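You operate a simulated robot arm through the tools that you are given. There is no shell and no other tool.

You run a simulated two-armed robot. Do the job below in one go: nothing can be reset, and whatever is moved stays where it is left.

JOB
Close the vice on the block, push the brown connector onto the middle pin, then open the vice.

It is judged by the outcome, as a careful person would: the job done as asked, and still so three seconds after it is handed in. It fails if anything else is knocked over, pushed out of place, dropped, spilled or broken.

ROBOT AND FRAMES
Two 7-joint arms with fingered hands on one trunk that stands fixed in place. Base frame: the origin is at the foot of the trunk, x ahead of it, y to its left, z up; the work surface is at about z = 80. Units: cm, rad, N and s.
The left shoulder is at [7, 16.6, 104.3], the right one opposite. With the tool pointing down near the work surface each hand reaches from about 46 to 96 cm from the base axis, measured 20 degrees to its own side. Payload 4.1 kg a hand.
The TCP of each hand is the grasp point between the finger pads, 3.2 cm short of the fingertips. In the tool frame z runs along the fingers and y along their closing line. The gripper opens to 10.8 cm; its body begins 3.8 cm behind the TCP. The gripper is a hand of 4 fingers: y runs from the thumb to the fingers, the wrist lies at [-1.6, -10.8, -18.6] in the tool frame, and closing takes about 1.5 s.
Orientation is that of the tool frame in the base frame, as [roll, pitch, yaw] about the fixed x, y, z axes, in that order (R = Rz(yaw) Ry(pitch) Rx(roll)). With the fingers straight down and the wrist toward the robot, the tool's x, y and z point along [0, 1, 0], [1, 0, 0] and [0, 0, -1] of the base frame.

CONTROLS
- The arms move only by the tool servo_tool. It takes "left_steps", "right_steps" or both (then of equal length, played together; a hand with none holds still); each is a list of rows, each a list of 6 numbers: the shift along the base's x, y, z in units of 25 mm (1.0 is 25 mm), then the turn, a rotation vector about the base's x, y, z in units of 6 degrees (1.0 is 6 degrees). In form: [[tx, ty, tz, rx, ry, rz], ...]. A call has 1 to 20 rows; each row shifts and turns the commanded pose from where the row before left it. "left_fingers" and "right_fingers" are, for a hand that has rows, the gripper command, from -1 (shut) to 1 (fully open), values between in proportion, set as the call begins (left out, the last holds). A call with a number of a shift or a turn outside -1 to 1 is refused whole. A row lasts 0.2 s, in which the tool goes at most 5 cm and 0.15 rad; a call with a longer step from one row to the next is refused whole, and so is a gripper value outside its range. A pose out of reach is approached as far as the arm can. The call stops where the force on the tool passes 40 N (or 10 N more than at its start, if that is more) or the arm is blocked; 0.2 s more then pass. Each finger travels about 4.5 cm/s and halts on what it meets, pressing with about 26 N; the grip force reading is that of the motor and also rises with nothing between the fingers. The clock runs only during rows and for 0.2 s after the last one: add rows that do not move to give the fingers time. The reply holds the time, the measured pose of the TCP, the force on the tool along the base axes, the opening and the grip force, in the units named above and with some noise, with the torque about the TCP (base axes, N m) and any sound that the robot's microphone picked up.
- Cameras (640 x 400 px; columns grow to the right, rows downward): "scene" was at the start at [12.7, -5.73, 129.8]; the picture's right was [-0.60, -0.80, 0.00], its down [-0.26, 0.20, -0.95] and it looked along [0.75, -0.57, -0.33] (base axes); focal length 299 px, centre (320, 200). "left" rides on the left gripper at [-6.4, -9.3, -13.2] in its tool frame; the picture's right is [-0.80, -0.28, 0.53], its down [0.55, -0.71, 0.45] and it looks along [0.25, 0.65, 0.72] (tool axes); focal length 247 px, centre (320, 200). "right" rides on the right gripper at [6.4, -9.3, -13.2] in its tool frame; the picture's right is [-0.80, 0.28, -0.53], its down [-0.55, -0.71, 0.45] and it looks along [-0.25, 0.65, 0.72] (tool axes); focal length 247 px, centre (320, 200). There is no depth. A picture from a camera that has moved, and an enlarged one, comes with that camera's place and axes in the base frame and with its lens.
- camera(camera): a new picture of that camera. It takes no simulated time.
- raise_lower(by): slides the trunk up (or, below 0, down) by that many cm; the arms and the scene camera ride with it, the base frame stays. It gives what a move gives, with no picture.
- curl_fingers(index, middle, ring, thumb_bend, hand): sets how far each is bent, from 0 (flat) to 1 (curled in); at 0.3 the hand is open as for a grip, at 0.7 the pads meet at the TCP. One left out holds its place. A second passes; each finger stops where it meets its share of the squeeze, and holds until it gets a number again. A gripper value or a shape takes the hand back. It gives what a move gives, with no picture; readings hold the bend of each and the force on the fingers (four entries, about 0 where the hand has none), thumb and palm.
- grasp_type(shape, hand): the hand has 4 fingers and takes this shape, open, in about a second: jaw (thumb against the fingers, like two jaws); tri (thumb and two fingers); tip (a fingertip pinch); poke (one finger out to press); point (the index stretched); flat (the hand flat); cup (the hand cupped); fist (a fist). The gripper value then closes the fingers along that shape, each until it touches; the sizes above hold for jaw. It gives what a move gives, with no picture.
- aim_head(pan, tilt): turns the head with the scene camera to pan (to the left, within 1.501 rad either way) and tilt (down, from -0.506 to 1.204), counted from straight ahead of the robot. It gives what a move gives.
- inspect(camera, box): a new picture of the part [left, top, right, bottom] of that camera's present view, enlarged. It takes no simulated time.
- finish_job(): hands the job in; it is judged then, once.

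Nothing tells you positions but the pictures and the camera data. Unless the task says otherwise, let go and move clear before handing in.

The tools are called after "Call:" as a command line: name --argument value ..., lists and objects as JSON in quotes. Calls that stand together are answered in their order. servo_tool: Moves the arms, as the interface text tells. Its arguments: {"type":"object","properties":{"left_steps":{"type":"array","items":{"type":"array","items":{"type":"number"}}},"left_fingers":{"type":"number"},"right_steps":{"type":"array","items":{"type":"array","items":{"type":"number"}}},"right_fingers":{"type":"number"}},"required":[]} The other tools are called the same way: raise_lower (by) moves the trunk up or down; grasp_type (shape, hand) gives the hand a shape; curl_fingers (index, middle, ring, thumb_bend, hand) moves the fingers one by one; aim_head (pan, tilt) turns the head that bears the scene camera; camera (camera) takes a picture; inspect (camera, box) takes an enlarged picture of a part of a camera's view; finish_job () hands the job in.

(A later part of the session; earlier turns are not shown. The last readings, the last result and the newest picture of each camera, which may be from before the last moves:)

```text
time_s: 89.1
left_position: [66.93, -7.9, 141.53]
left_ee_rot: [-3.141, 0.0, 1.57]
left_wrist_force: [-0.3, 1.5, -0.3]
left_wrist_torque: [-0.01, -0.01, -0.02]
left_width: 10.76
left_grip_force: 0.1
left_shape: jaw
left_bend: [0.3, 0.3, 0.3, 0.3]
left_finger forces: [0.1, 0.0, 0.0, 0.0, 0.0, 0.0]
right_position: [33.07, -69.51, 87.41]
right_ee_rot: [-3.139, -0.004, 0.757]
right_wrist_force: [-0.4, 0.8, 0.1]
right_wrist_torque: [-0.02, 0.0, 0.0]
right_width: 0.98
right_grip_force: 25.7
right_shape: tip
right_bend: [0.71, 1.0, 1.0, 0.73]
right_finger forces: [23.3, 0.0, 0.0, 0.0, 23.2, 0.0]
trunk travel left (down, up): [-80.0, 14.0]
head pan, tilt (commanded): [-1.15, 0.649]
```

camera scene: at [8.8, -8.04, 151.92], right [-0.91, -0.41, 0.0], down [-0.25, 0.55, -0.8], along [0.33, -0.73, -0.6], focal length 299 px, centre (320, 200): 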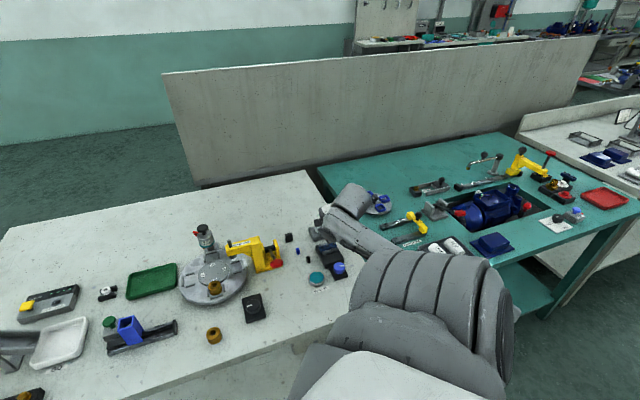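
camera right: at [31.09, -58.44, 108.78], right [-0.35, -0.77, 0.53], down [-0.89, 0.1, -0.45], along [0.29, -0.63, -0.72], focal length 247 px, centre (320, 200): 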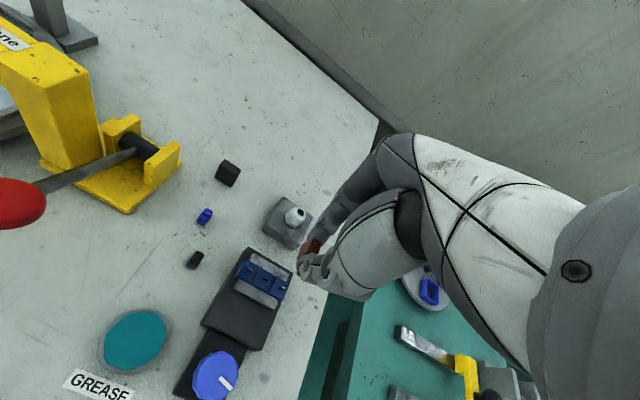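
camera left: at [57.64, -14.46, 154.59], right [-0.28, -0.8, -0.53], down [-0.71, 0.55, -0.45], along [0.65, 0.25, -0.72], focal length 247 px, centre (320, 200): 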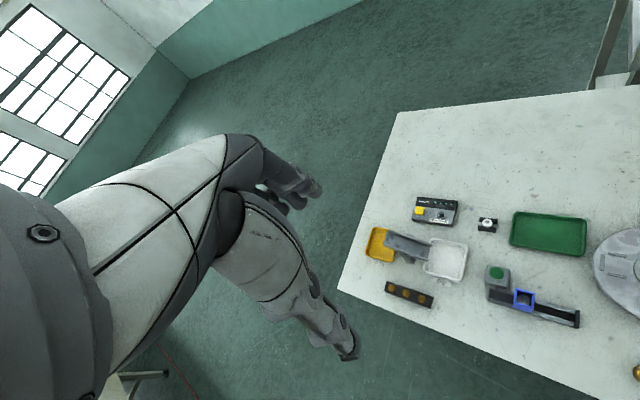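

Call:
servo_tool --right_steps '[[0, 0, -0.06, 0, 0, 0], [0, 0, -0.06, 0, 0, 0], [0, 0, 0, 0, 0, 0]]'

Call:
inspect --camera "scene" --box '[318, 236, 338, 250]'

Call:
inspect --camera "right" --box '[275, 215, 325, 255]'

```text
time_s: 89.9
left_position: [66.92, -8.01, 141.57]
left_ee_rot: [-3.141, 0.0, 1.57]
left_wrist_force: [0.7, 0.2, 0.0]
left_wrist_torque: [-0.03, 0.02, 0.01]
left_width: 10.77
left_grip_force: 0.0
left_shape: jaw
left_bend: [0.3, 0.3, 0.3, 0.3]
left_finger forces: [0.1, 0.0, 0.0, 0.0, 0.1, 0.0]
right_position: [33.1, -69.47, 87.08]
right_ee_rot: [-3.139, -0.003, 0.759]
right_wrist_force: [-0.9, -0.7, -0.1]
right_wrist_torque: [-0.03, -0.01, -0.01]
right_width: 0.95
right_grip_force: 26.4
right_shape: tip
right_bend: [0.71, 1.0, 1.0, 0.73]
right_finger forces: [23.4, 0.1, 0.0, 0.0, 23.2, 0.0]
trunk travel left (down, up): [-80.0, 14.0]
head pan, tilt (commanded): [-1.15, 0.649]
```

```text
16.00 times, centred on (328, 243) of scene
camera zoom: at [8.81, -8.04, 151.92], right [-0.91, -0.41, 0.0], down [-0.25, 0.55, -0.8], along [0.33, -0.73, -0.6], focal length 4790 px, centre (192, -488)
```

zoom: 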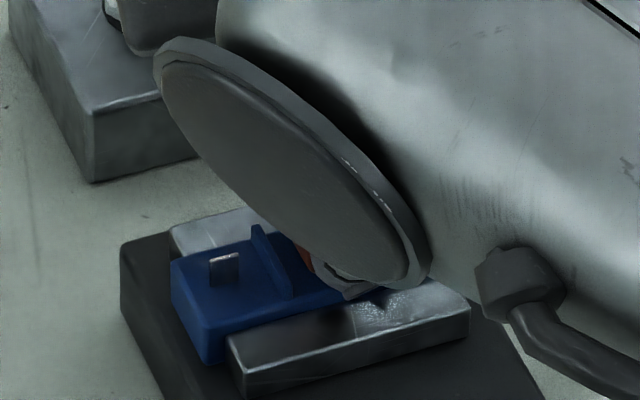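

```text
10.00 times, centred on (300, 235) of right
camera zoom: at [31.36, -58.38, 100.27], right [-0.38, -0.76, 0.53], down [-0.88, 0.14, -0.45], along [0.27, -0.64, -0.72], focal length 2470 px, centre (520, -150)
```

zoom: 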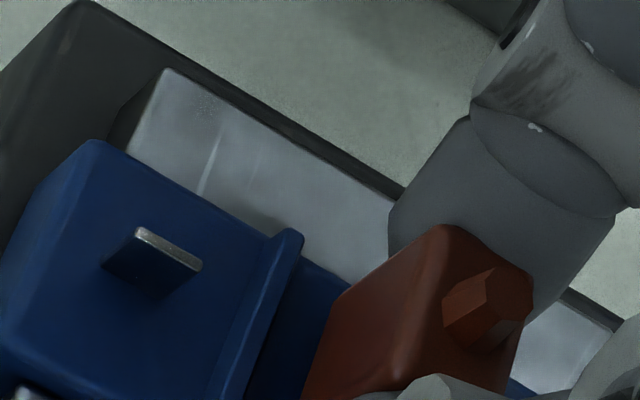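

Still no contact; continuing in small steps.

Call:
servo_tool --right_steps '[[0, 0, -0.05, 0, 0, 0], [0, 0, -0.05, 0, 0, 0], [0, 0, 0, 0, 0, 0]]'

Call:
servo_tool --right_steps '[[0, 0, -0.05, 0, 0, 0], [0, 0, 0, 0, 0, 0]]'

Call:
inspect --camera "right" --box '[275, 215, 325, 255]'

```text
time_s: 90.7
left_position: [66.9, -7.97, 141.58]
left_ee_rot: [3.142, -0.001, 1.572]
left_wrist_force: [-0.3, -0.2, 0.0]
left_wrist_torque: [-0.02, -0.01, 0.03]
left_width: 10.73
left_grip_force: 0.2
left_shape: jaw
left_bend: [0.3, 0.3, 0.3, 0.3]
left_finger forces: [0.0, 0.1, 0.0, 0.0, 0.1, 0.1]
right_position: [33.02, -69.34, 86.9]
right_ee_rot: [-3.136, -0.004, 0.757]
right_wrist_force: [0.2, 0.0, -0.7]
right_wrist_torque: [0.02, 0.04, 0.0]
right_width: 0.97
right_grip_force: 25.8
right_shape: tip
right_bend: [0.71, 1.0, 1.0, 0.73]
right_finger forces: [23.3, 0.0, 0.0, 0.0, 23.3, 0.0]
trunk travel left (down, up): [-80.0, 14.0]
head pan, tilt (commanded): [-1.15, 0.649]
```

```text
time_s: 91.3
left_position: [66.81, -7.94, 141.44]
left_ee_rot: [3.141, 0.0, 1.57]
left_wrist_force: [0.3, 0.3, 0.0]
left_wrist_torque: [0.04, -0.01, -0.02]
left_width: 10.76
left_grip_force: 0.0
left_shape: jaw
left_bend: [0.3, 0.3, 0.3, 0.3]
left_finger forces: [0.1, 0.1, 0.0, 0.0, 0.0, 0.0]
right_position: [33.01, -69.29, 86.77]
right_ee_rot: [-3.137, -0.002, 0.756]
right_wrist_force: [-0.6, -0.1, 1.3]
right_wrist_torque: [0.03, 0.01, 0.02]
right_width: 0.95
right_grip_force: 26.0
right_shape: tip
right_bend: [0.71, 1.0, 1.0, 0.73]
right_finger forces: [23.4, 0.0, 0.0, 0.0, 23.6, 0.0]
trunk travel left (down, up): [-80.0, 14.0]
head pan, tilt (commanded): [-1.15, 0.649]
```

```text
10.00 times, centred on (300, 235) of right
camera zoom: at [31.37, -58.34, 99.95], right [-0.38, -0.76, 0.53], down [-0.88, 0.14, -0.45], along [0.27, -0.64, -0.72], focal length 2470 px, centre (520, -150)
```

zoom: 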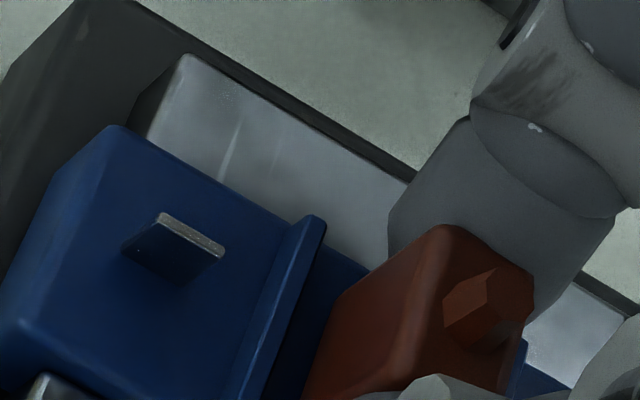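

Call:
inspect --camera "right" --box '[292, 235, 322, 260]'

Call:
inspect --camera "scene" --box '[318, 240, 338, 254]'

```text
16.00 times, centred on (307, 248) of right
camera zoom: at [31.37, -58.34, 99.95], right [-0.38, -0.76, 0.53], down [-0.88, 0.14, -0.45], along [0.27, -0.64, -0.72], focal length 3952 px, centre (528, -560)
```

zoom: 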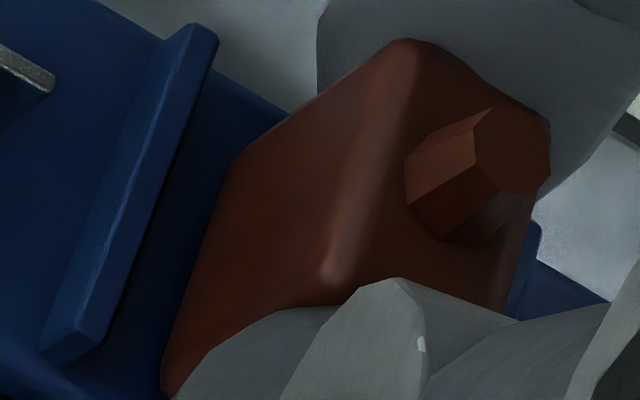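

```text
16.00 times, centred on (328, 247) of scene
camera zoom: at [8.8, -8.02, 151.92], right [-0.91, -0.41, 0.0], down [-0.25, 0.55, -0.8], along [0.33, -0.73, -0.6], focal length 4790 px, centre (192, -552)
```

zoom: 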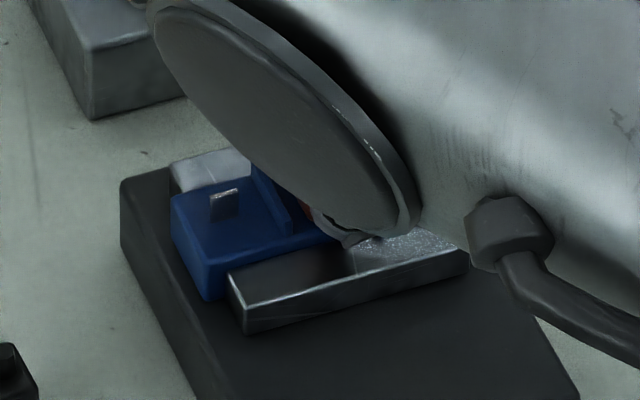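

Force is just starting to register. Stepping down a little more with force monitoring.

Call:
servo_tool --right_steps '[[0, 0, -0.05, 0, 0, 0], [0, 0, 0, 0, 0, 0]]'

Call:
servo_tool --right_steps '[[0, 0, -0.05, 0, 0, 0], [0, 0, 0, 0, 0, 0]]'

```text
time_s: 91.9
left_position: [66.86, -7.88, 141.56]
left_ee_rot: [3.141, 0.0, 1.572]
left_wrist_force: [-0.1, -0.6, 0.4]
left_wrist_torque: [-0.01, 0.01, -0.02]
left_width: 10.76
left_grip_force: 0.0
left_shape: jaw
left_bend: [0.3, 0.3, 0.3, 0.3]
left_finger forces: [0.0, 0.0, 0.0, 0.0, 0.0, 0.0]
right_position: [33.0, -69.35, 86.62]
right_ee_rot: [-3.139, -0.002, 0.759]
right_wrist_force: [0.8, -3.9, 6.9]
right_wrist_torque: [-0.12, -0.1, 0.01]
right_width: 0.96
right_grip_force: 25.8
right_shape: tip
right_bend: [0.71, 1.0, 1.0, 0.73]
right_finger forces: [26.8, 0.0, 0.0, 0.1, 23.4, 0.1]
trunk travel left (down, up): [-80.0, 14.0]
head pan, tilt (commanded): [-1.15, 0.649]
```

```text
time_s: 92.5
left_position: [66.75, -7.86, 141.69]
left_ee_rot: [3.14, 0.002, 1.571]
left_wrist_force: [0.6, -0.2, 0.4]
left_wrist_torque: [-0.01, -0.01, -0.01]
left_width: 10.76
left_grip_force: 0.0
left_shape: jaw
left_bend: [0.3, 0.3, 0.3, 0.3]
left_finger forces: [0.1, 0.0, 0.0, 0.0, 0.0, 0.0]
right_position: [33.12, -69.35, 86.6]
right_ee_rot: [-3.14, -0.004, 0.758]
right_wrist_force: [0.8, -5.5, 13.5]
right_wrist_torque: [-0.18, -0.09, 0.02]
right_width: 1.01
right_grip_force: 26.1
right_shape: tip
right_bend: [0.71, 1.0, 1.0, 0.74]
right_finger forces: [28.5, 0.1, 0.0, 0.0, 24.5, 0.0]
trunk travel left (down, up): [-80.0, 14.0]
head pan, tilt (commanded): [-1.15, 0.649]
```

Contact at TCP z≈86.7 with force rising to 13.5 N. I'll check visually whether the connector has gone down over the pin or is resting on top of it.

Call:
inspect --camera "right" --box '[292, 235, 322, 260]'

Call:
inspect --camera "right" --box '[262, 215, 322, 265]'

Call:
inspect --camera "scene" --box '[318, 240, 338, 254]'

```text
16.00 times, centred on (307, 248) of right
camera zoom: at [31.35, -58.27, 99.8], right [-0.39, -0.76, 0.53], down [-0.88, 0.14, -0.45], along [0.27, -0.64, -0.72], focal length 3952 px, centre (528, -560)
```

zoom: 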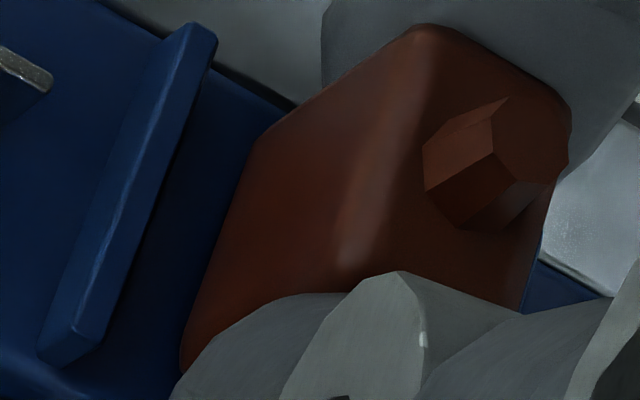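

```text
8.00 times, centred on (292, 240) of right
camera zoom: at [31.35, -58.27, 99.8], right [-0.39, -0.76, 0.53], down [-0.88, 0.14, -0.45], along [0.27, -0.64, -0.72], focal length 1976 px, centre (544, -120)
```

zoom: 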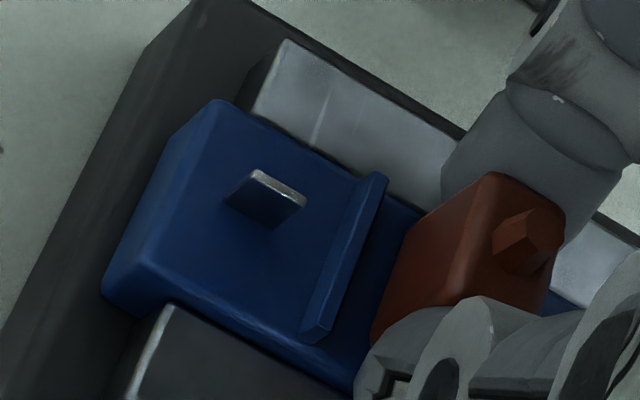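

```text
16.00 times, centred on (328, 247) of scene
camera zoom: at [8.72, -7.91, 151.94], right [-0.91, -0.41, 0.0], down [-0.25, 0.55, -0.8], along [0.33, -0.73, -0.6], focal length 4790 px, centre (192, -552)
```

zoom: 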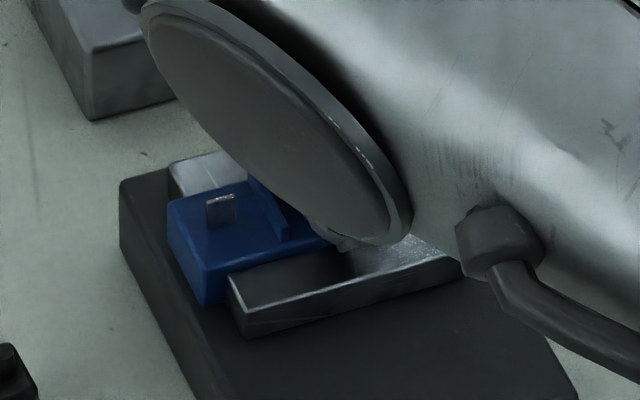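

The evidence (pin-top height ≈83.2 by triangulation, contact at exactly that height) says the connector is resting on the pin's top, offset ≈0.3 cm toward the thumb side. I'll lift slightly and re-measure.

Call:
servo_tool --right_steps '[[0, 0, 0.1, 0, 0, 0], [0, 0, 0.12, 0, 0, 0], [0, 0, 0.12, 0, 0, 0], [0, 0, 0, 0, 0, 0]]'

Call:
inspect --camera "right" --box '[280, 225, 320, 260]'

Call:
inspect --camera "right" --box '[262, 215, 322, 265]'

Call:
inspect --camera "scene" --box '[318, 238, 338, 252]'

```text
time_s: 93.5
left_position: [66.98, -8.0, 141.45]
left_ee_rot: [3.141, 0.001, 1.572]
left_wrist_force: [-0.4, -0.1, 0.1]
left_wrist_torque: [-0.01, 0.01, 0.02]
left_width: 10.73
left_grip_force: 0.0
left_shape: jaw
left_bend: [0.3, 0.3, 0.3, 0.3]
left_finger forces: [0.0, 0.0, 0.0, 0.1, 0.1, 0.0]
right_position: [33.04, -69.36, 87.39]
right_ee_rot: [-3.136, -0.004, 0.759]
right_wrist_force: [-0.4, -0.3, 0.2]
right_wrist_torque: [0.03, 0.02, -0.01]
right_width: 0.98
right_grip_force: 25.6
right_shape: tip
right_bend: [0.71, 1.0, 1.0, 0.74]
right_finger forces: [25.2, 0.0, 0.1, 0.0, 25.3, 0.0]
trunk travel left (down, up): [-80.0, 14.0]
head pan, tilt (commanded): [-1.15, 0.649]
```

```text
11.43 times, centred on (300, 242) of right
camera zoom: at [31.42, -58.34, 100.47], right [-0.38, -0.76, 0.53], down [-0.88, 0.14, -0.45], along [0.27, -0.64, -0.72], focal length 2823 px, centre (549, -286)
```

zoom: 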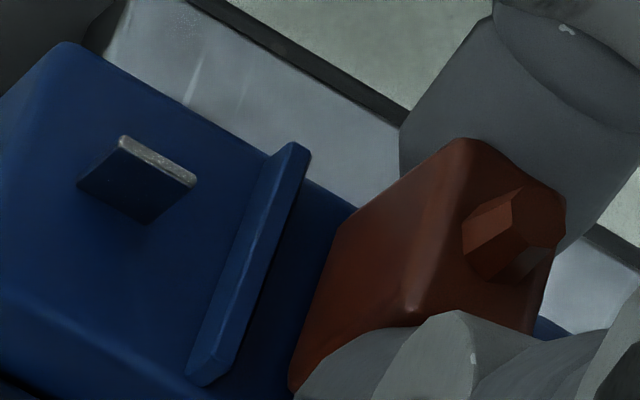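

```text
8.00 times, centred on (292, 240) of right
camera zoom: at [31.42, -58.34, 100.47], right [-0.38, -0.76, 0.53], down [-0.88, 0.14, -0.45], along [0.27, -0.64, -0.72], focal length 1976 px, centre (544, -120)
```

zoom: 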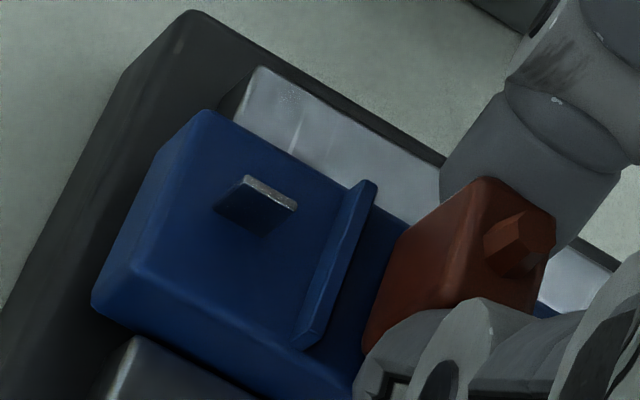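

```text
16.00 times, centred on (328, 245) of scene
camera zoom: at [8.82, -8.05, 151.91], right [-0.91, -0.41, 0.0], down [-0.25, 0.55, -0.8], along [0.33, -0.73, -0.6], focal length 4790 px, centre (192, -520)
```

zoom: 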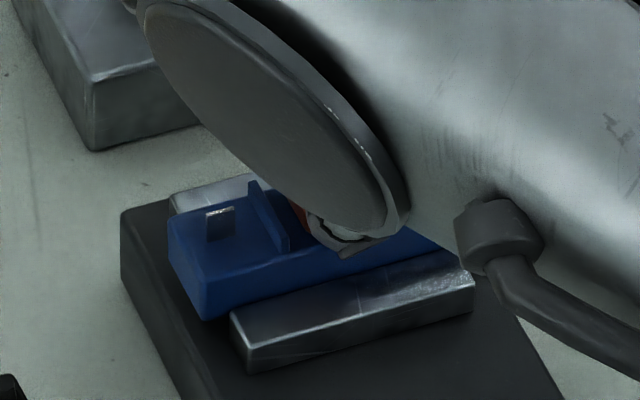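

The block seems to have come up slightly with the connector as I lifted (about 0.3 cm), which suggests the connector is actually engaged on the pin. Let me look closely before doing anything else.

Call:
inspect --camera "right" --box '[240, 195, 330, 285]'

Call:
inspect --camera "scene" --box '[312, 236, 342, 262]'

```text
4.44 times, centred on (285, 240) of right
camera zoom: at [31.42, -58.34, 100.47], right [-0.38, -0.76, 0.53], down [-0.88, 0.14, -0.45], along [0.27, -0.64, -0.72], focal length 1098 px, centre (476, 22)
```

zoom: 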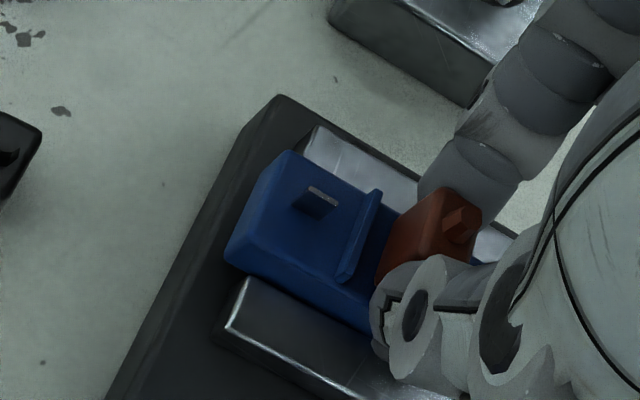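

```text
15.38 times, centred on (327, 249) of scene
camera zoom: at [8.82, -8.05, 151.91], right [-0.91, -0.41, 0.0], down [-0.25, 0.55, -0.8], along [0.33, -0.73, -0.6], focal length 4606 px, centre (212, -554)
```

zoom: 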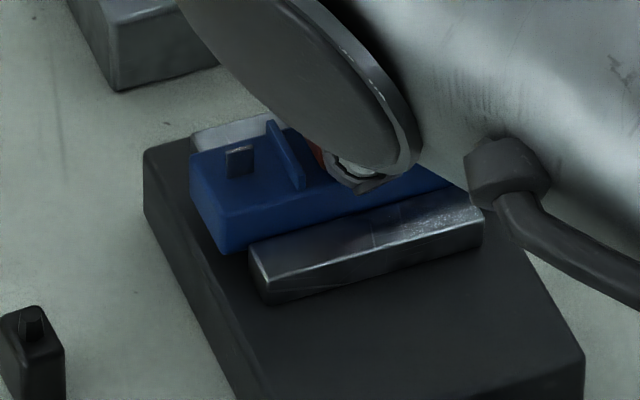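

The connector and block moved together, so the connector is gripping the pin and I lifted the block ≈0.5 cm in the jaws. I'll push back down to reseat the block on the base.

Call:
servo_tool --right_steps '[[0, 0, -0.08, 0, 0, 0], [0, 0, -0.08, 0, 0, 0], [0, 0, -0.08, 0, 0, 0], [0, 0, -0.08, 0, 0, 0], [0, 0, -0.04, 0, 0, 0], [0, 0, 0, 0, 0, 0]]'

Call:
inspect --camera "scene" --box '[312, 236, 342, 262]'

Call:
inspect --camera "right" --box '[240, 195, 330, 285]'

```text
time_s: 94.9
left_position: [66.83, -7.88, 141.61]
left_ee_rot: [3.138, 0.001, 1.571]
left_wrist_force: [-0.6, -0.5, 0.7]
left_wrist_torque: [-0.06, 0.04, -0.02]
left_width: 10.77
left_grip_force: 0.1
left_shape: jaw
left_bend: [0.3, 0.3, 0.3, 0.3]
left_finger forces: [0.0, 0.1, 0.1, 0.0, 0.1, 0.0]
right_position: [33.08, -69.3, 86.59]
right_ee_rot: [-3.14, -0.005, 0.758]
right_wrist_force: [-0.7, -0.7, 12.6]
right_wrist_torque: [-0.02, -0.02, -0.03]
right_width: 1.01
right_grip_force: 25.7
right_shape: tip
right_bend: [0.71, 1.0, 1.0, 0.74]
right_finger forces: [26.3, 0.0, 0.0, 0.1, 27.1, 0.0]
trunk travel left (down, up): [-80.0, 14.0]
head pan, tilt (commanded): [-1.15, 0.649]
```

```text
15.38 times, centred on (327, 249) of scene
camera zoom: at [8.7, -7.86, 151.95], right [-0.91, -0.41, 0.0], down [-0.25, 0.55, -0.8], along [0.33, -0.73, -0.6], focal length 4606 px, centre (212, -554)
```

zoom: 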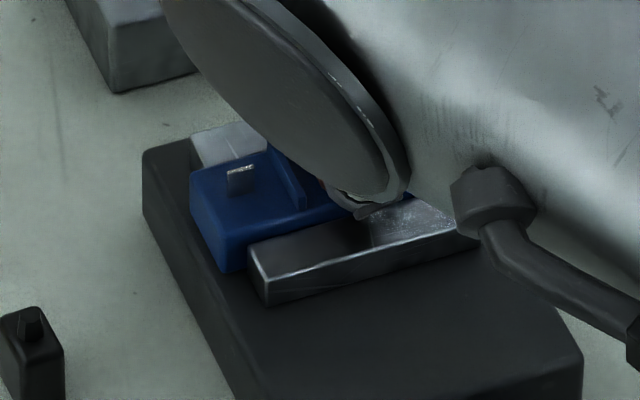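

```text
4.44 times, centred on (285, 240) of right
camera zoom: at [31.34, -58.28, 99.81], right [-0.39, -0.76, 0.53], down [-0.88, 0.14, -0.45], along [0.27, -0.64, -0.72], focal length 1098 px, centre (476, 22)
```

zoom: 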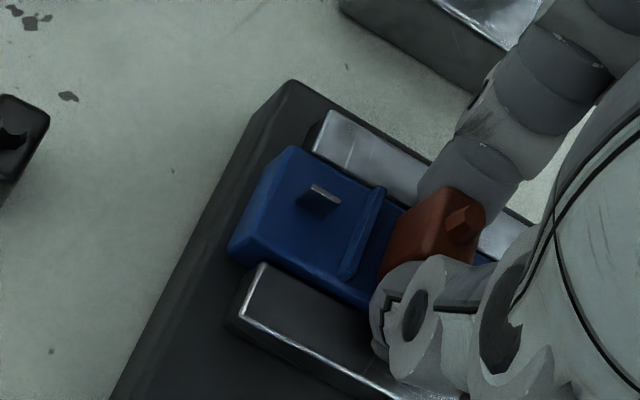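

The block is back down on the base. Now I'll release the connector with a small opening, rise, and look at it.

Call:
servo_tool --right_steps '[[0, 0, 0.02, 0, 0, 0], [0, 0, 0.02, 0, 0, 0], [0, 0, 0, 0, 0, 0], [0, 0, 0, 0, 0, 0]]' --right_fingers -0.6

Call:
inspect --camera "right" --box '[262, 215, 322, 265]'

```text
time_s: 95.9
left_position: [66.96, -7.92, 141.61]
left_ee_rot: [-3.141, -0.001, 1.571]
left_wrist_force: [-0.5, 0.6, 0.5]
left_wrist_torque: [-0.02, 0.0, 0.02]
left_width: 10.76
left_grip_force: 0.0
left_shape: jaw
left_bend: [0.3, 0.3, 0.3, 0.3]
left_finger forces: [0.0, 0.1, 0.0, 0.1, 0.0, 0.0]
right_position: [33.22, -69.42, 86.45]
right_ee_rot: [-3.137, -0.002, 0.758]
right_wrist_force: [0.1, 0.0, 0.1]
right_wrist_torque: [-0.02, 0.01, 0.01]
right_width: 2.15
right_grip_force: 0.0
right_shape: tip
right_bend: [0.72, 0.98, 0.99, 0.74]
right_finger forces: [0.0, 0.0, 0.1, 0.0, 0.1, 0.0]
trunk travel left (down, up): [-80.0, 14.0]
head pan, tilt (commanded): [-1.15, 0.649]
```

```text
8.00 times, centred on (292, 240) of right
camera zoom: at [31.47, -58.37, 99.71], right [-0.38, -0.76, 0.53], down [-0.88, 0.14, -0.45], along [0.27, -0.64, -0.72], focal length 1976 px, centre (544, -120)
```

zoom: 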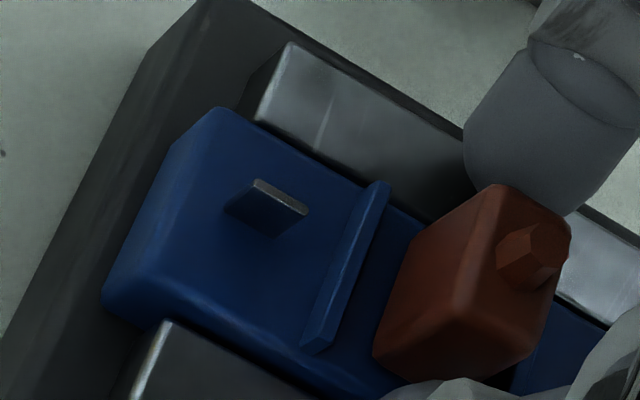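

The connector stands upright on its own at the middle pin. Rising to view it unobstructed.

Call:
servo_tool --right_steps '[[0, 0, 0.3, 0, 0, 0], [0, 0, 0.5, 0, 0, 0], [0, 0, 0.6, 0, 0, 0], [0, 0, 0.6, 0, 0, 0], [0, 0, 0, 0, 0, 0]]'

Call:
inspect --camera "right" --box '[225, 200, 315, 290]'

Call:
inspect --camera "right" --box '[255, 225, 295, 260]'

Call:
inspect --camera "scene" --box '[312, 232, 342, 258]'

```text
time_s: 97.1
left_position: [66.87, -8.11, 141.52]
left_ee_rot: [3.141, -0.001, 1.57]
left_wrist_force: [0.0, -0.3, 0.2]
left_wrist_torque: [0.01, 0.0, -0.02]
left_width: 10.76
left_grip_force: 0.0
left_shape: jaw
left_bend: [0.3, 0.3, 0.3, 0.3]
left_finger forces: [0.0, 0.0, 0.0, 0.0, 0.0, 0.0]
right_position: [33.18, -69.42, 91.6]
right_ee_rot: [-3.14, -0.005, 0.756]
right_wrist_force: [0.0, -1.3, 0.5]
right_wrist_torque: [0.01, 0.0, 0.01]
right_width: 2.15
right_grip_force: 0.1
right_shape: tip
right_bend: [0.72, 0.98, 0.99, 0.74]
right_finger forces: [0.0, 0.0, 0.0, 0.0, 0.1, 0.0]
trunk travel left (down, up): [-80.0, 14.0]
head pan, tilt (commanded): [-1.15, 0.649]
```

```text
4.44 times, centred on (270, 245) of right
camera zoom: at [31.45, -58.35, 104.8], right [-0.38, -0.76, 0.53], down [-0.88, 0.14, -0.45], along [0.27, -0.64, -0.72], focal length 1098 px, centre (542, 0)
```

zoom: 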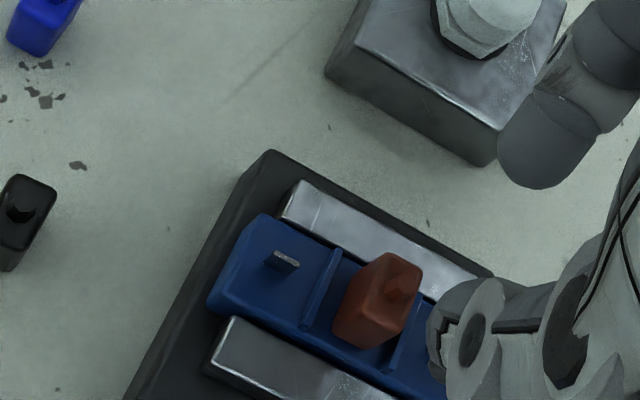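

```text
11.43 times, centred on (275, 242) of right
camera zoom: at [31.45, -58.35, 104.8], right [-0.38, -0.76, 0.53], down [-0.88, 0.14, -0.45], along [0.27, -0.64, -0.72], focal length 2823 px, centre (834, -286)
```

zoom: 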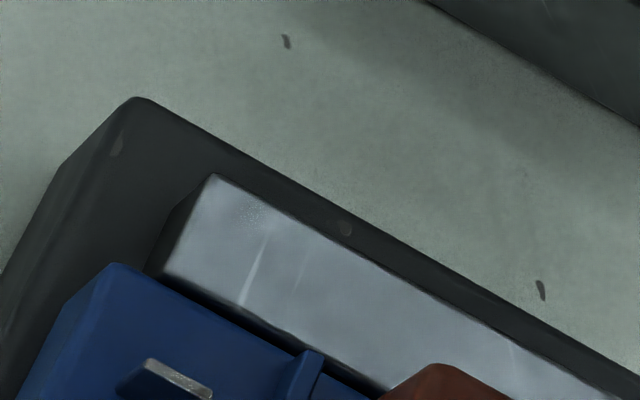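

```text
15.38 times, centred on (327, 245) of scene
camera zoom: at [8.82, -8.05, 151.92], right [-0.91, -0.41, 0.0], down [-0.25, 0.55, -0.8], along [0.33, -0.73, -0.6], focal length 4606 px, centre (212, -492)
```

zoom: 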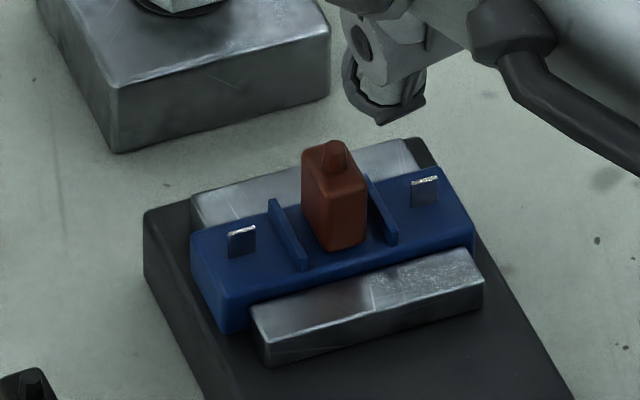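

The connector stands in the middle compartment on its pin, apparently down at the block's surface. A closer look to judge how fully it is seated.

Call:
inspect --camera "scene" --box '[325, 238, 345, 252]'

Call:
inspect --camera "right" --box '[258, 248, 298, 278]'

```text
16.00 times, centred on (335, 245) of scene
camera zoom: at [8.82, -8.05, 151.92], right [-0.91, -0.41, 0.0], down [-0.25, 0.55, -0.8], along [0.33, -0.73, -0.6], focal length 4790 px, centre (80, -520)
```

zoom: 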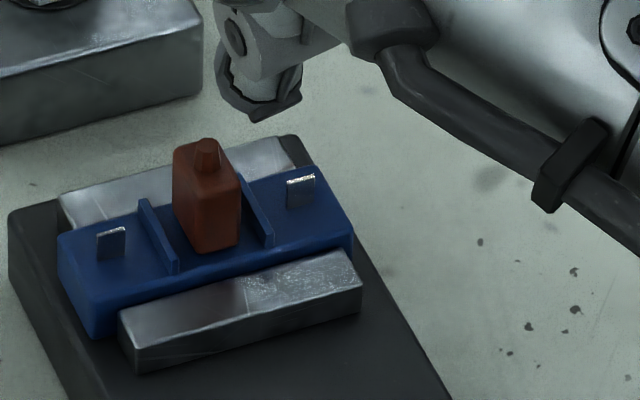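

```text
13.33 times, centred on (278, 263) of right
camera zoom: at [31.45, -58.35, 104.8], right [-0.38, -0.76, 0.53], down [-0.88, 0.14, -0.45], along [0.27, -0.64, -0.72], focal length 3293 px, centre (880, -640)
```

zoom: 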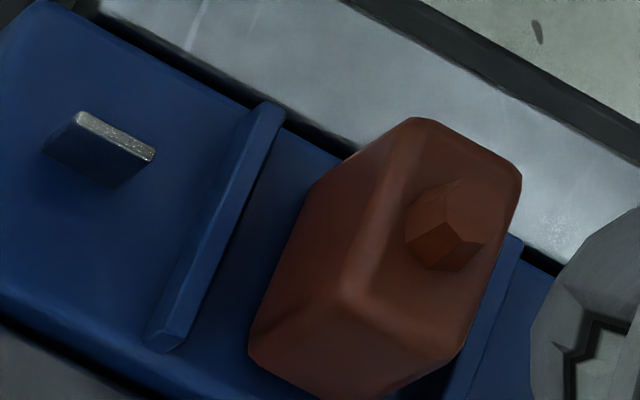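

The connector looks seated to within about a millimetre. To make sure it is fully pushed home, I'll close the fingertips and press down on its top.

Call:
servo_tool --right_steps '[[0, 0, 0, 0, 0, 0], [0, 0, 0, 0, 0, 0], [0, 0, 0, 0, 0, 0], [0, 0, -0.3, 0, 0, 0], [0, 0, -0.3, 0, 0, 0], [0, 0, -0.2, 0, 0, 0], [0, 0, 0, 0, 0, 0]]' --right_fingers -1

Call:
inspect --camera "right" --box '[260, 205, 340, 275]'

Call:
inspect --camera "scene" --box '[318, 232, 344, 254]'

```text
time_s: 98.7
left_position: [66.82, -8.04, 141.6]
left_ee_rot: [3.141, -0.001, 1.571]
left_wrist_force: [0.2, -0.8, 0.4]
left_wrist_torque: [-0.01, 0.01, 0.0]
left_width: 10.79
left_grip_force: 0.0
left_shape: jaw
left_bend: [0.3, 0.3, 0.3, 0.3]
left_finger forces: [0.0, 0.0, 0.1, 0.0, 0.1, 0.0]
right_position: [33.06, -69.34, 89.47]
right_ee_rot: [-3.137, -0.004, 0.758]
right_wrist_force: [-0.1, -1.6, -1.3]
right_wrist_torque: [0.03, 0.0, 0.0]
right_width: 0.0
right_grip_force: 26.6
right_shape: tip
right_bend: [0.3, 1.0, 1.0, 0.49]
right_finger forces: [0.0, 0.0, 0.0, 0.0, 0.0, 0.0]
trunk travel left (down, up): [-80.0, 14.0]
head pan, tilt (commanded): [-1.15, 0.649]
```

```text
5.71 times, centred on (300, 240) of right
camera zoom: at [31.36, -58.35, 102.73], right [-0.38, -0.76, 0.53], down [-0.88, 0.14, -0.45], along [0.27, -0.64, -0.72], focal length 1411 px, centre (434, -29)
```

zoom: 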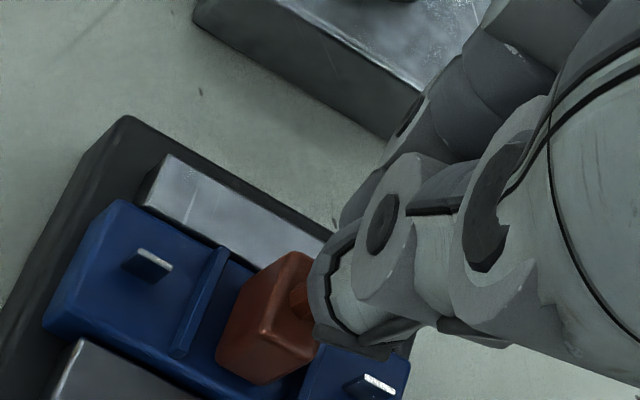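

```text
16.00 times, centred on (331, 243) of scene
camera zoom: at [8.81, -8.04, 151.92], right [-0.91, -0.41, 0.0], down [-0.25, 0.55, -0.8], along [0.33, -0.73, -0.6], focal length 4790 px, centre (144, -488)
```

zoom: 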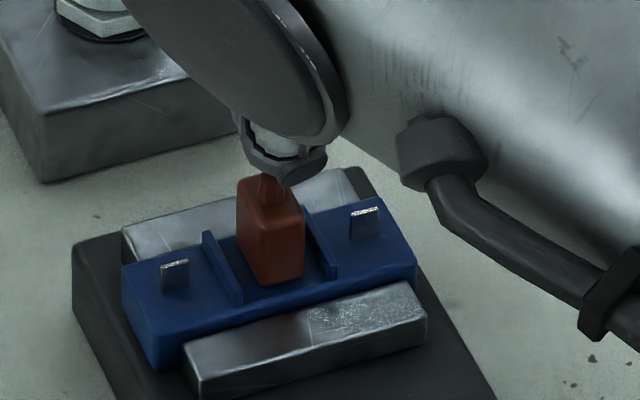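

Fully closed, the tips sit slightly beside the connector's stub, so pressing there could push it sideways. I'll rise and try the "poke" shape for a clean single-finger press.

Call:
servo_tool --right_steps '[[0, 0, 0.4, 0, 0, 0], [0, 0, 0.7, 0, 0, 0], [0, 0, 0.8, 0, 0, 0], [0, 0, 0.8, 0, 0, 0], [0, 0, 0, 0, 0, 0]]'

Call:
grasp_type --shape "poke" --hand "right"

Call:
camera --camera "right"

Call:
inspect --camera "scene" --box '[300, 190, 380, 260]'

```text
time_s: 99.9
left_position: [66.95, -8.03, 141.52]
left_ee_rot: [3.141, -0.001, 1.57]
left_wrist_force: [1.2, 0.1, 0.2]
left_wrist_torque: [-0.02, -0.02, 0.02]
left_width: 10.77
left_grip_force: 0.1
left_shape: jaw
left_bend: [0.3, 0.3, 0.3, 0.3]
left_finger forces: [0.0, 0.0, 0.0, 0.1, 0.0, 0.0]
right_position: [33.04, -69.46, 96.27]
right_ee_rot: [-3.137, -0.003, 0.761]
right_wrist_force: [-0.3, 0.2, 0.4]
right_wrist_torque: [0.01, 0.01, -0.01]
right_width: 0.0
right_grip_force: 25.3
right_shape: tip
right_bend: [0.3, 1.0, 1.0, 0.49]
right_finger forces: [0.1, 0.0, 0.0, 0.0, 0.0, 0.0]
trunk travel left (down, up): [-80.0, 14.0]
head pan, tilt (commanded): [-1.15, 0.649]
```

```text
time_s: 100.8
left_position: [67.03, -8.04, 141.58]
left_ee_rot: [-3.141, -0.001, 1.571]
left_wrist_force: [-0.4, 0.3, 0.2]
left_wrist_torque: [-0.03, -0.02, 0.0]
left_width: 10.76
left_grip_force: 0.1
left_shape: jaw
left_bend: [0.3, 0.3, 0.3, 0.3]
left_finger forces: [0.1, 0.1, 0.0, 0.0, 0.0, 0.1]
right_position: [33.19, -69.55, 96.27]
right_ee_rot: [-3.14, -0.004, 0.757]
right_wrist_force: [-0.3, -0.5, 0.0]
right_wrist_torque: [0.01, 0.02, 0.02]
right_width: 0.0
right_grip_force: 0.0
right_shape: poke
right_bend: [0.7, 0.7, 0.99, 1.0]
right_finger forces: [0.0, 0.1, 0.1, 0.0, 0.0, 0.0]
trunk travel left (down, up): [-80.0, 14.0]
head pan, tilt (commanded): [-1.15, 0.649]
```

```text
taken
camera right: at [31.39, -58.43, 109.42], right [-0.38, -0.76, 0.53], down [-0.88, 0.14, -0.45], along [0.27, -0.64, -0.72], focal length 247 px, centre (320, 200)
```

right: 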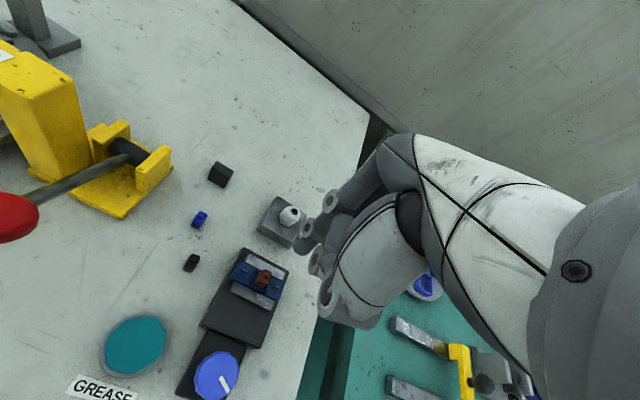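

```text
5.71 times, centred on (340, 225) of scene
camera zoom: at [8.81, -8.03, 151.92], right [-0.91, -0.41, 0.0], down [-0.25, 0.55, -0.8], along [0.33, -0.73, -0.6], focal length 1711 px, centre (206, 57)
```

zoom: 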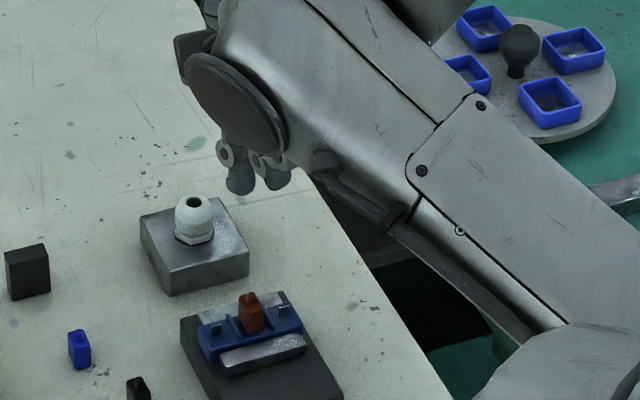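

Measured against the neighbouring pins, the connector's bottom is within ≈0.6 mm of the block surface. I'd still like one firm press from above; let me see how the fist shape looks for that.

Call:
grasp_type --shape "fist" --hand "right"

Call:
camera --camera "right"

Call:
inspect --camera "scene" --box '[300, 190, 380, 260]'

Call:
grasp_type --shape "point" --hand "right"

Call:
camera --camera "right"

Call:
inspect --camera "scene" --box '[300, 190, 380, 260]'

```text
time_s: 101.7
left_position: [66.84, -7.9, 141.55]
left_ee_rot: [3.141, 0.0, 1.57]
left_wrist_force: [0.8, -0.2, -0.3]
left_wrist_torque: [0.02, 0.0, 0.04]
left_width: 10.74
left_grip_force: 0.1
left_shape: jaw
left_bend: [0.3, 0.3, 0.3, 0.3]
left_finger forces: [0.0, 0.0, 0.0, 0.1, 0.0, 0.0]
right_position: [33.08, -69.41, 96.31]
right_ee_rot: [-3.138, -0.002, 0.758]
right_wrist_force: [-0.9, -0.4, 0.0]
right_wrist_torque: [0.0, 0.0, 0.03]
right_width: 0.01
right_grip_force: 0.1
right_shape: fist
right_bend: [0.86, 1.0, 1.0, 1.0]
right_finger forces: [0.0, 0.1, 0.0, 0.0, 0.0, 0.0]
trunk travel left (down, up): [-80.0, 14.0]
head pan, tilt (commanded): [-1.15, 0.649]
```

```text
taken
camera right: at [31.39, -58.43, 109.42], right [-0.38, -0.76, 0.53], down [-0.88, 0.14, -0.45], along [0.27, -0.64, -0.72], focal length 247 px, centre (320, 200)
```

right: 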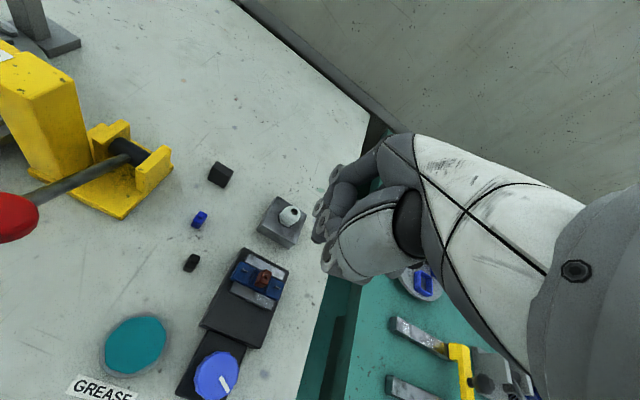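

```text
5.71 times, centred on (340, 225) of scene
camera zoom: at [8.81, -8.04, 151.92], right [-0.91, -0.41, 0.0], down [-0.25, 0.55, -0.8], along [0.33, -0.73, -0.6], focal length 1711 px, centre (206, 57)
```

zoom: 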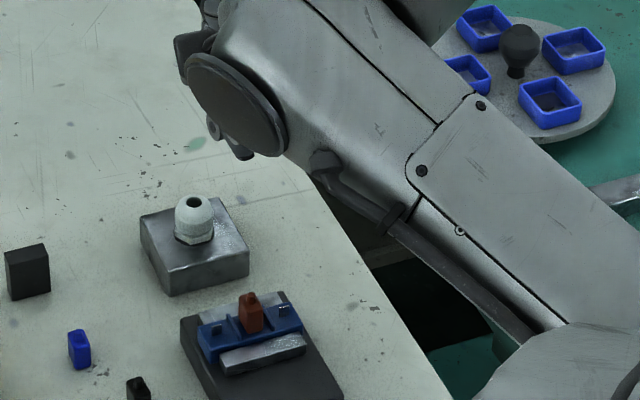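

```text
time_s: 102.6
left_position: [66.91, -8.08, 141.56]
left_ee_rot: [-3.141, 0.0, 1.571]
left_wrist_force: [0.2, -0.4, -0.1]
left_wrist_torque: [-0.01, 0.01, 0.01]
left_width: 10.74
left_grip_force: 0.1
left_shape: jaw
left_bend: [0.3, 0.3, 0.3, 0.3]
left_finger forces: [0.1, 0.0, 0.0, 0.0, 0.0, 0.1]
right_position: [33.0, -69.41, 96.12]
right_ee_rot: [-3.14, -0.001, 0.758]
right_wrist_force: [-0.4, 1.5, -0.5]
right_wrist_torque: [0.01, 0.01, 0.01]
right_width: 10.37
right_grip_force: 0.0
right_shape: point
right_bend: [0.19, 1.0, 1.0, 0.97]
right_finger forces: [0.1, 0.1, 0.1, 0.0, 0.0, 0.0]
trunk travel left (down, up): [-80.0, 14.0]
head pan, tilt (commanded): [-1.15, 0.649]
```

```text
taken
camera right: at [31.39, -58.43, 109.42], right [-0.38, -0.76, 0.53], down [-0.88, 0.14, -0.45], along [0.27, -0.64, -0.72], focal length 247 px, centre (320, 200)
```

right: 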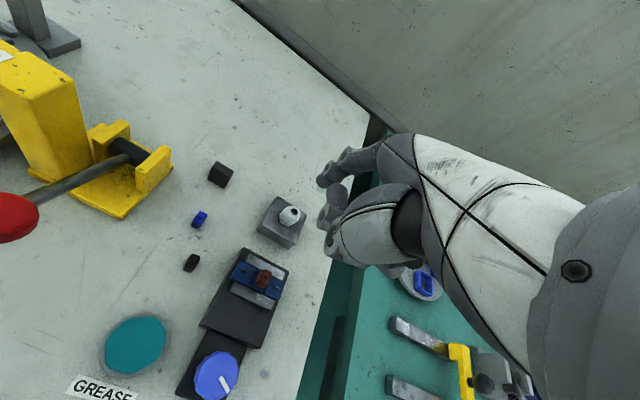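

```text
5.71 times, centred on (340, 225) of scene
camera zoom: at [8.81, -8.04, 151.92], right [-0.91, -0.41, 0.0], down [-0.25, 0.55, -0.8], along [0.33, -0.73, -0.6], focal length 1711 px, centre (206, 57)
```

zoom: 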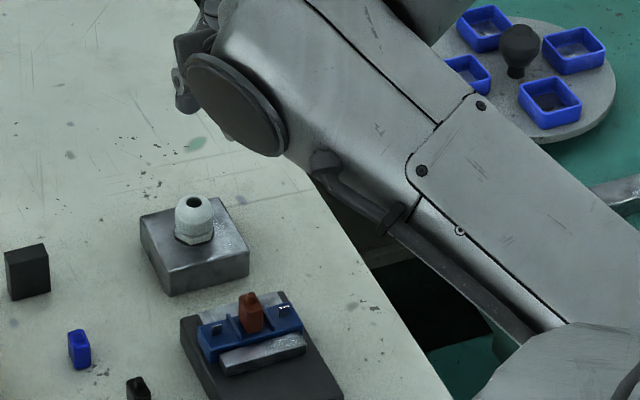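

The connector stays upright, pulled the block when lifted and sits at the block surface, so I consider it pushed on; an extra press with an odd finger shape isn't worth the risk. Now I'll return to the pinch shape and go over the knob to open the vice (clockwise).

Call:
grasp_type --shape "tip" --hand "right"

Call:
servo_tool --right_steps '[[0, 0, 0, 0, 0, 0], [0, 0, 0, 0, 0, 0], [-0.2, 0.2, 0, 0, 0, 0], [-0.3, 0.32, 0, 0, 0, -0.97], [-0.3, 0.33, 0, 0, 0, -0.97], [-0.3, 0.33, 0, 0, 0, -0.97], [-0.3, 0.33, 0, 0, 0, -0.97], [-0.3, 0.33, -0.2, 0, 0, -0.97], [-0.3, 0.33, -0.2, 0, 0, -0.97], [-0.3, 0.31, -0.3, 0, 0, -0.97], [0, 0, -0.3, 0, 0, -0.97], [0, 0, -0.3, 0, 0, -0.97], [0, 0, 0, 0, 0, -0.97], [0, 0, 0, 0, 0, 0]]' --right_fingers -0.15

Call:
camera --camera "right"

Call:
inspect --camera "right" --box '[180, 150, 360, 310]'

```text
time_s: 103.5
left_position: [66.87, -8.14, 141.35]
left_ee_rot: [-3.141, 0.0, 1.57]
left_wrist_force: [-0.2, 0.0, 0.0]
left_wrist_torque: [-0.03, 0.01, -0.01]
left_width: 10.73
left_grip_force: 0.1
left_shape: jaw
left_bend: [0.3, 0.3, 0.3, 0.3]
left_finger forces: [0.0, 0.0, 0.0, 0.1, 0.0, 0.1]
right_position: [33.14, -69.46, 96.23]
right_ee_rot: [-3.138, -0.005, 0.757]
right_wrist_force: [0.0, -0.5, -1.8]
right_wrist_torque: [-0.02, 0.03, -0.02]
right_width: 10.76
right_grip_force: 0.0
right_shape: tip
right_bend: [0.3, 0.98, 0.99, 0.3]
right_finger forces: [0.0, 0.1, 0.0, 0.0, 0.1, 0.0]
trunk travel left (down, up): [-80.0, 14.0]
head pan, tilt (commanded): [-1.15, 0.649]
```

```text
time_s: 106.5
left_position: [66.74, -8.01, 141.51]
left_ee_rot: [-3.142, 0.0, 1.569]
left_wrist_force: [0.6, 0.5, -0.1]
left_wrist_torque: [0.01, 0.05, -0.02]
left_width: 10.77
left_grip_force: 0.0
left_shape: jaw
left_bend: [0.3, 0.3, 0.3, 0.3]
left_finger forces: [0.0, 0.0, 0.0, 0.0, 0.1, 0.1]
right_position: [27.28, -63.3, 93.04]
right_ee_rot: [-3.137, -0.005, -0.258]
right_wrist_force: [0.4, 0.1, 0.0]
right_wrist_torque: [0.01, -0.03, -0.02]
right_width: 4.61
right_grip_force: 0.1
right_shape: tip
right_bend: [0.73, 0.98, 0.99, 0.72]
right_finger forces: [0.1, 0.0, 0.1, 0.1, 0.0, 0.0]
trunk travel left (down, up): [-80.0, 14.0]
head pan, tilt (commanded): [-1.15, 0.649]
```

```text
taken
camera right: at [35.81, -55.97, 106.28], right [-0.85, -0.07, 0.53], down [-0.35, 0.82, -0.45], along [-0.4, -0.56, -0.72], focal length 247 px, centre (320, 200)
```

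right: 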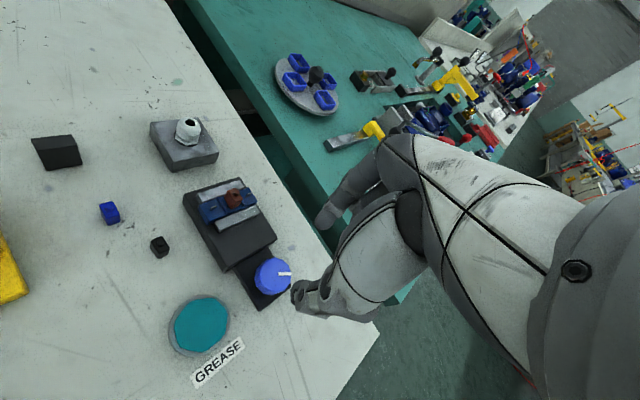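

```text
2.50 times, centred on (270, 230) of right
camera zoom: at [35.81, -55.97, 106.28], right [-0.85, -0.07, 0.53], down [-0.35, 0.82, -0.45], along [-0.4, -0.56, -0.72], focal length 617 px, centre (445, 125)
```

zoom: 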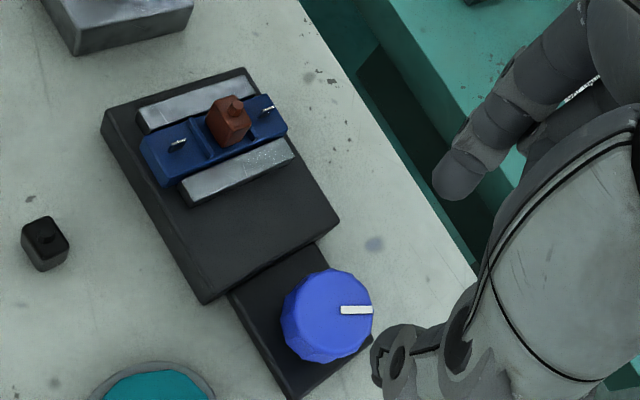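

From this new viewpoint I can check the seating once more.

Call:
inspect --camera "right" --box '[205, 175, 265, 225]'

Call:
inspect --camera "right" --box '[217, 180, 255, 210]'

```text
8.00 times, centred on (235, 200) of right
camera zoom: at [35.81, -55.97, 106.28], right [-0.85, -0.07, 0.53], down [-0.35, 0.82, -0.45], along [-0.4, -0.56, -0.72], focal length 1976 px, centre (1000, 200)
```

zoom: 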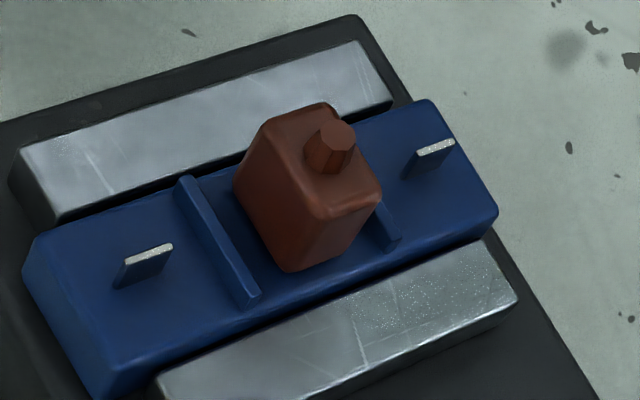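

```text
13.33 times, centred on (236, 195) of right
camera zoom: at [35.81, -55.97, 106.28], right [-0.85, -0.07, 0.53], down [-0.35, 0.82, -0.45], along [-0.4, -0.56, -0.72], focal length 3293 px, centre (1440, 267)
```

zoom: 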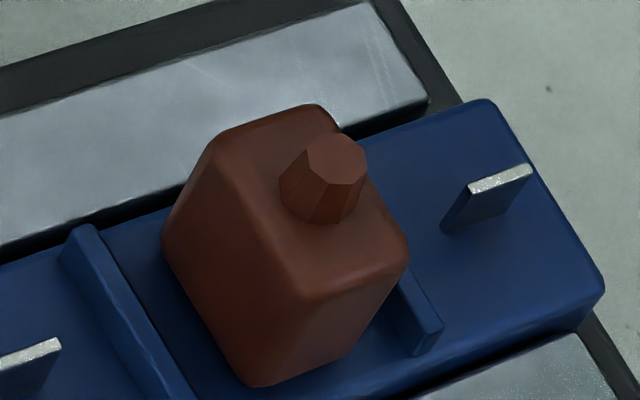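

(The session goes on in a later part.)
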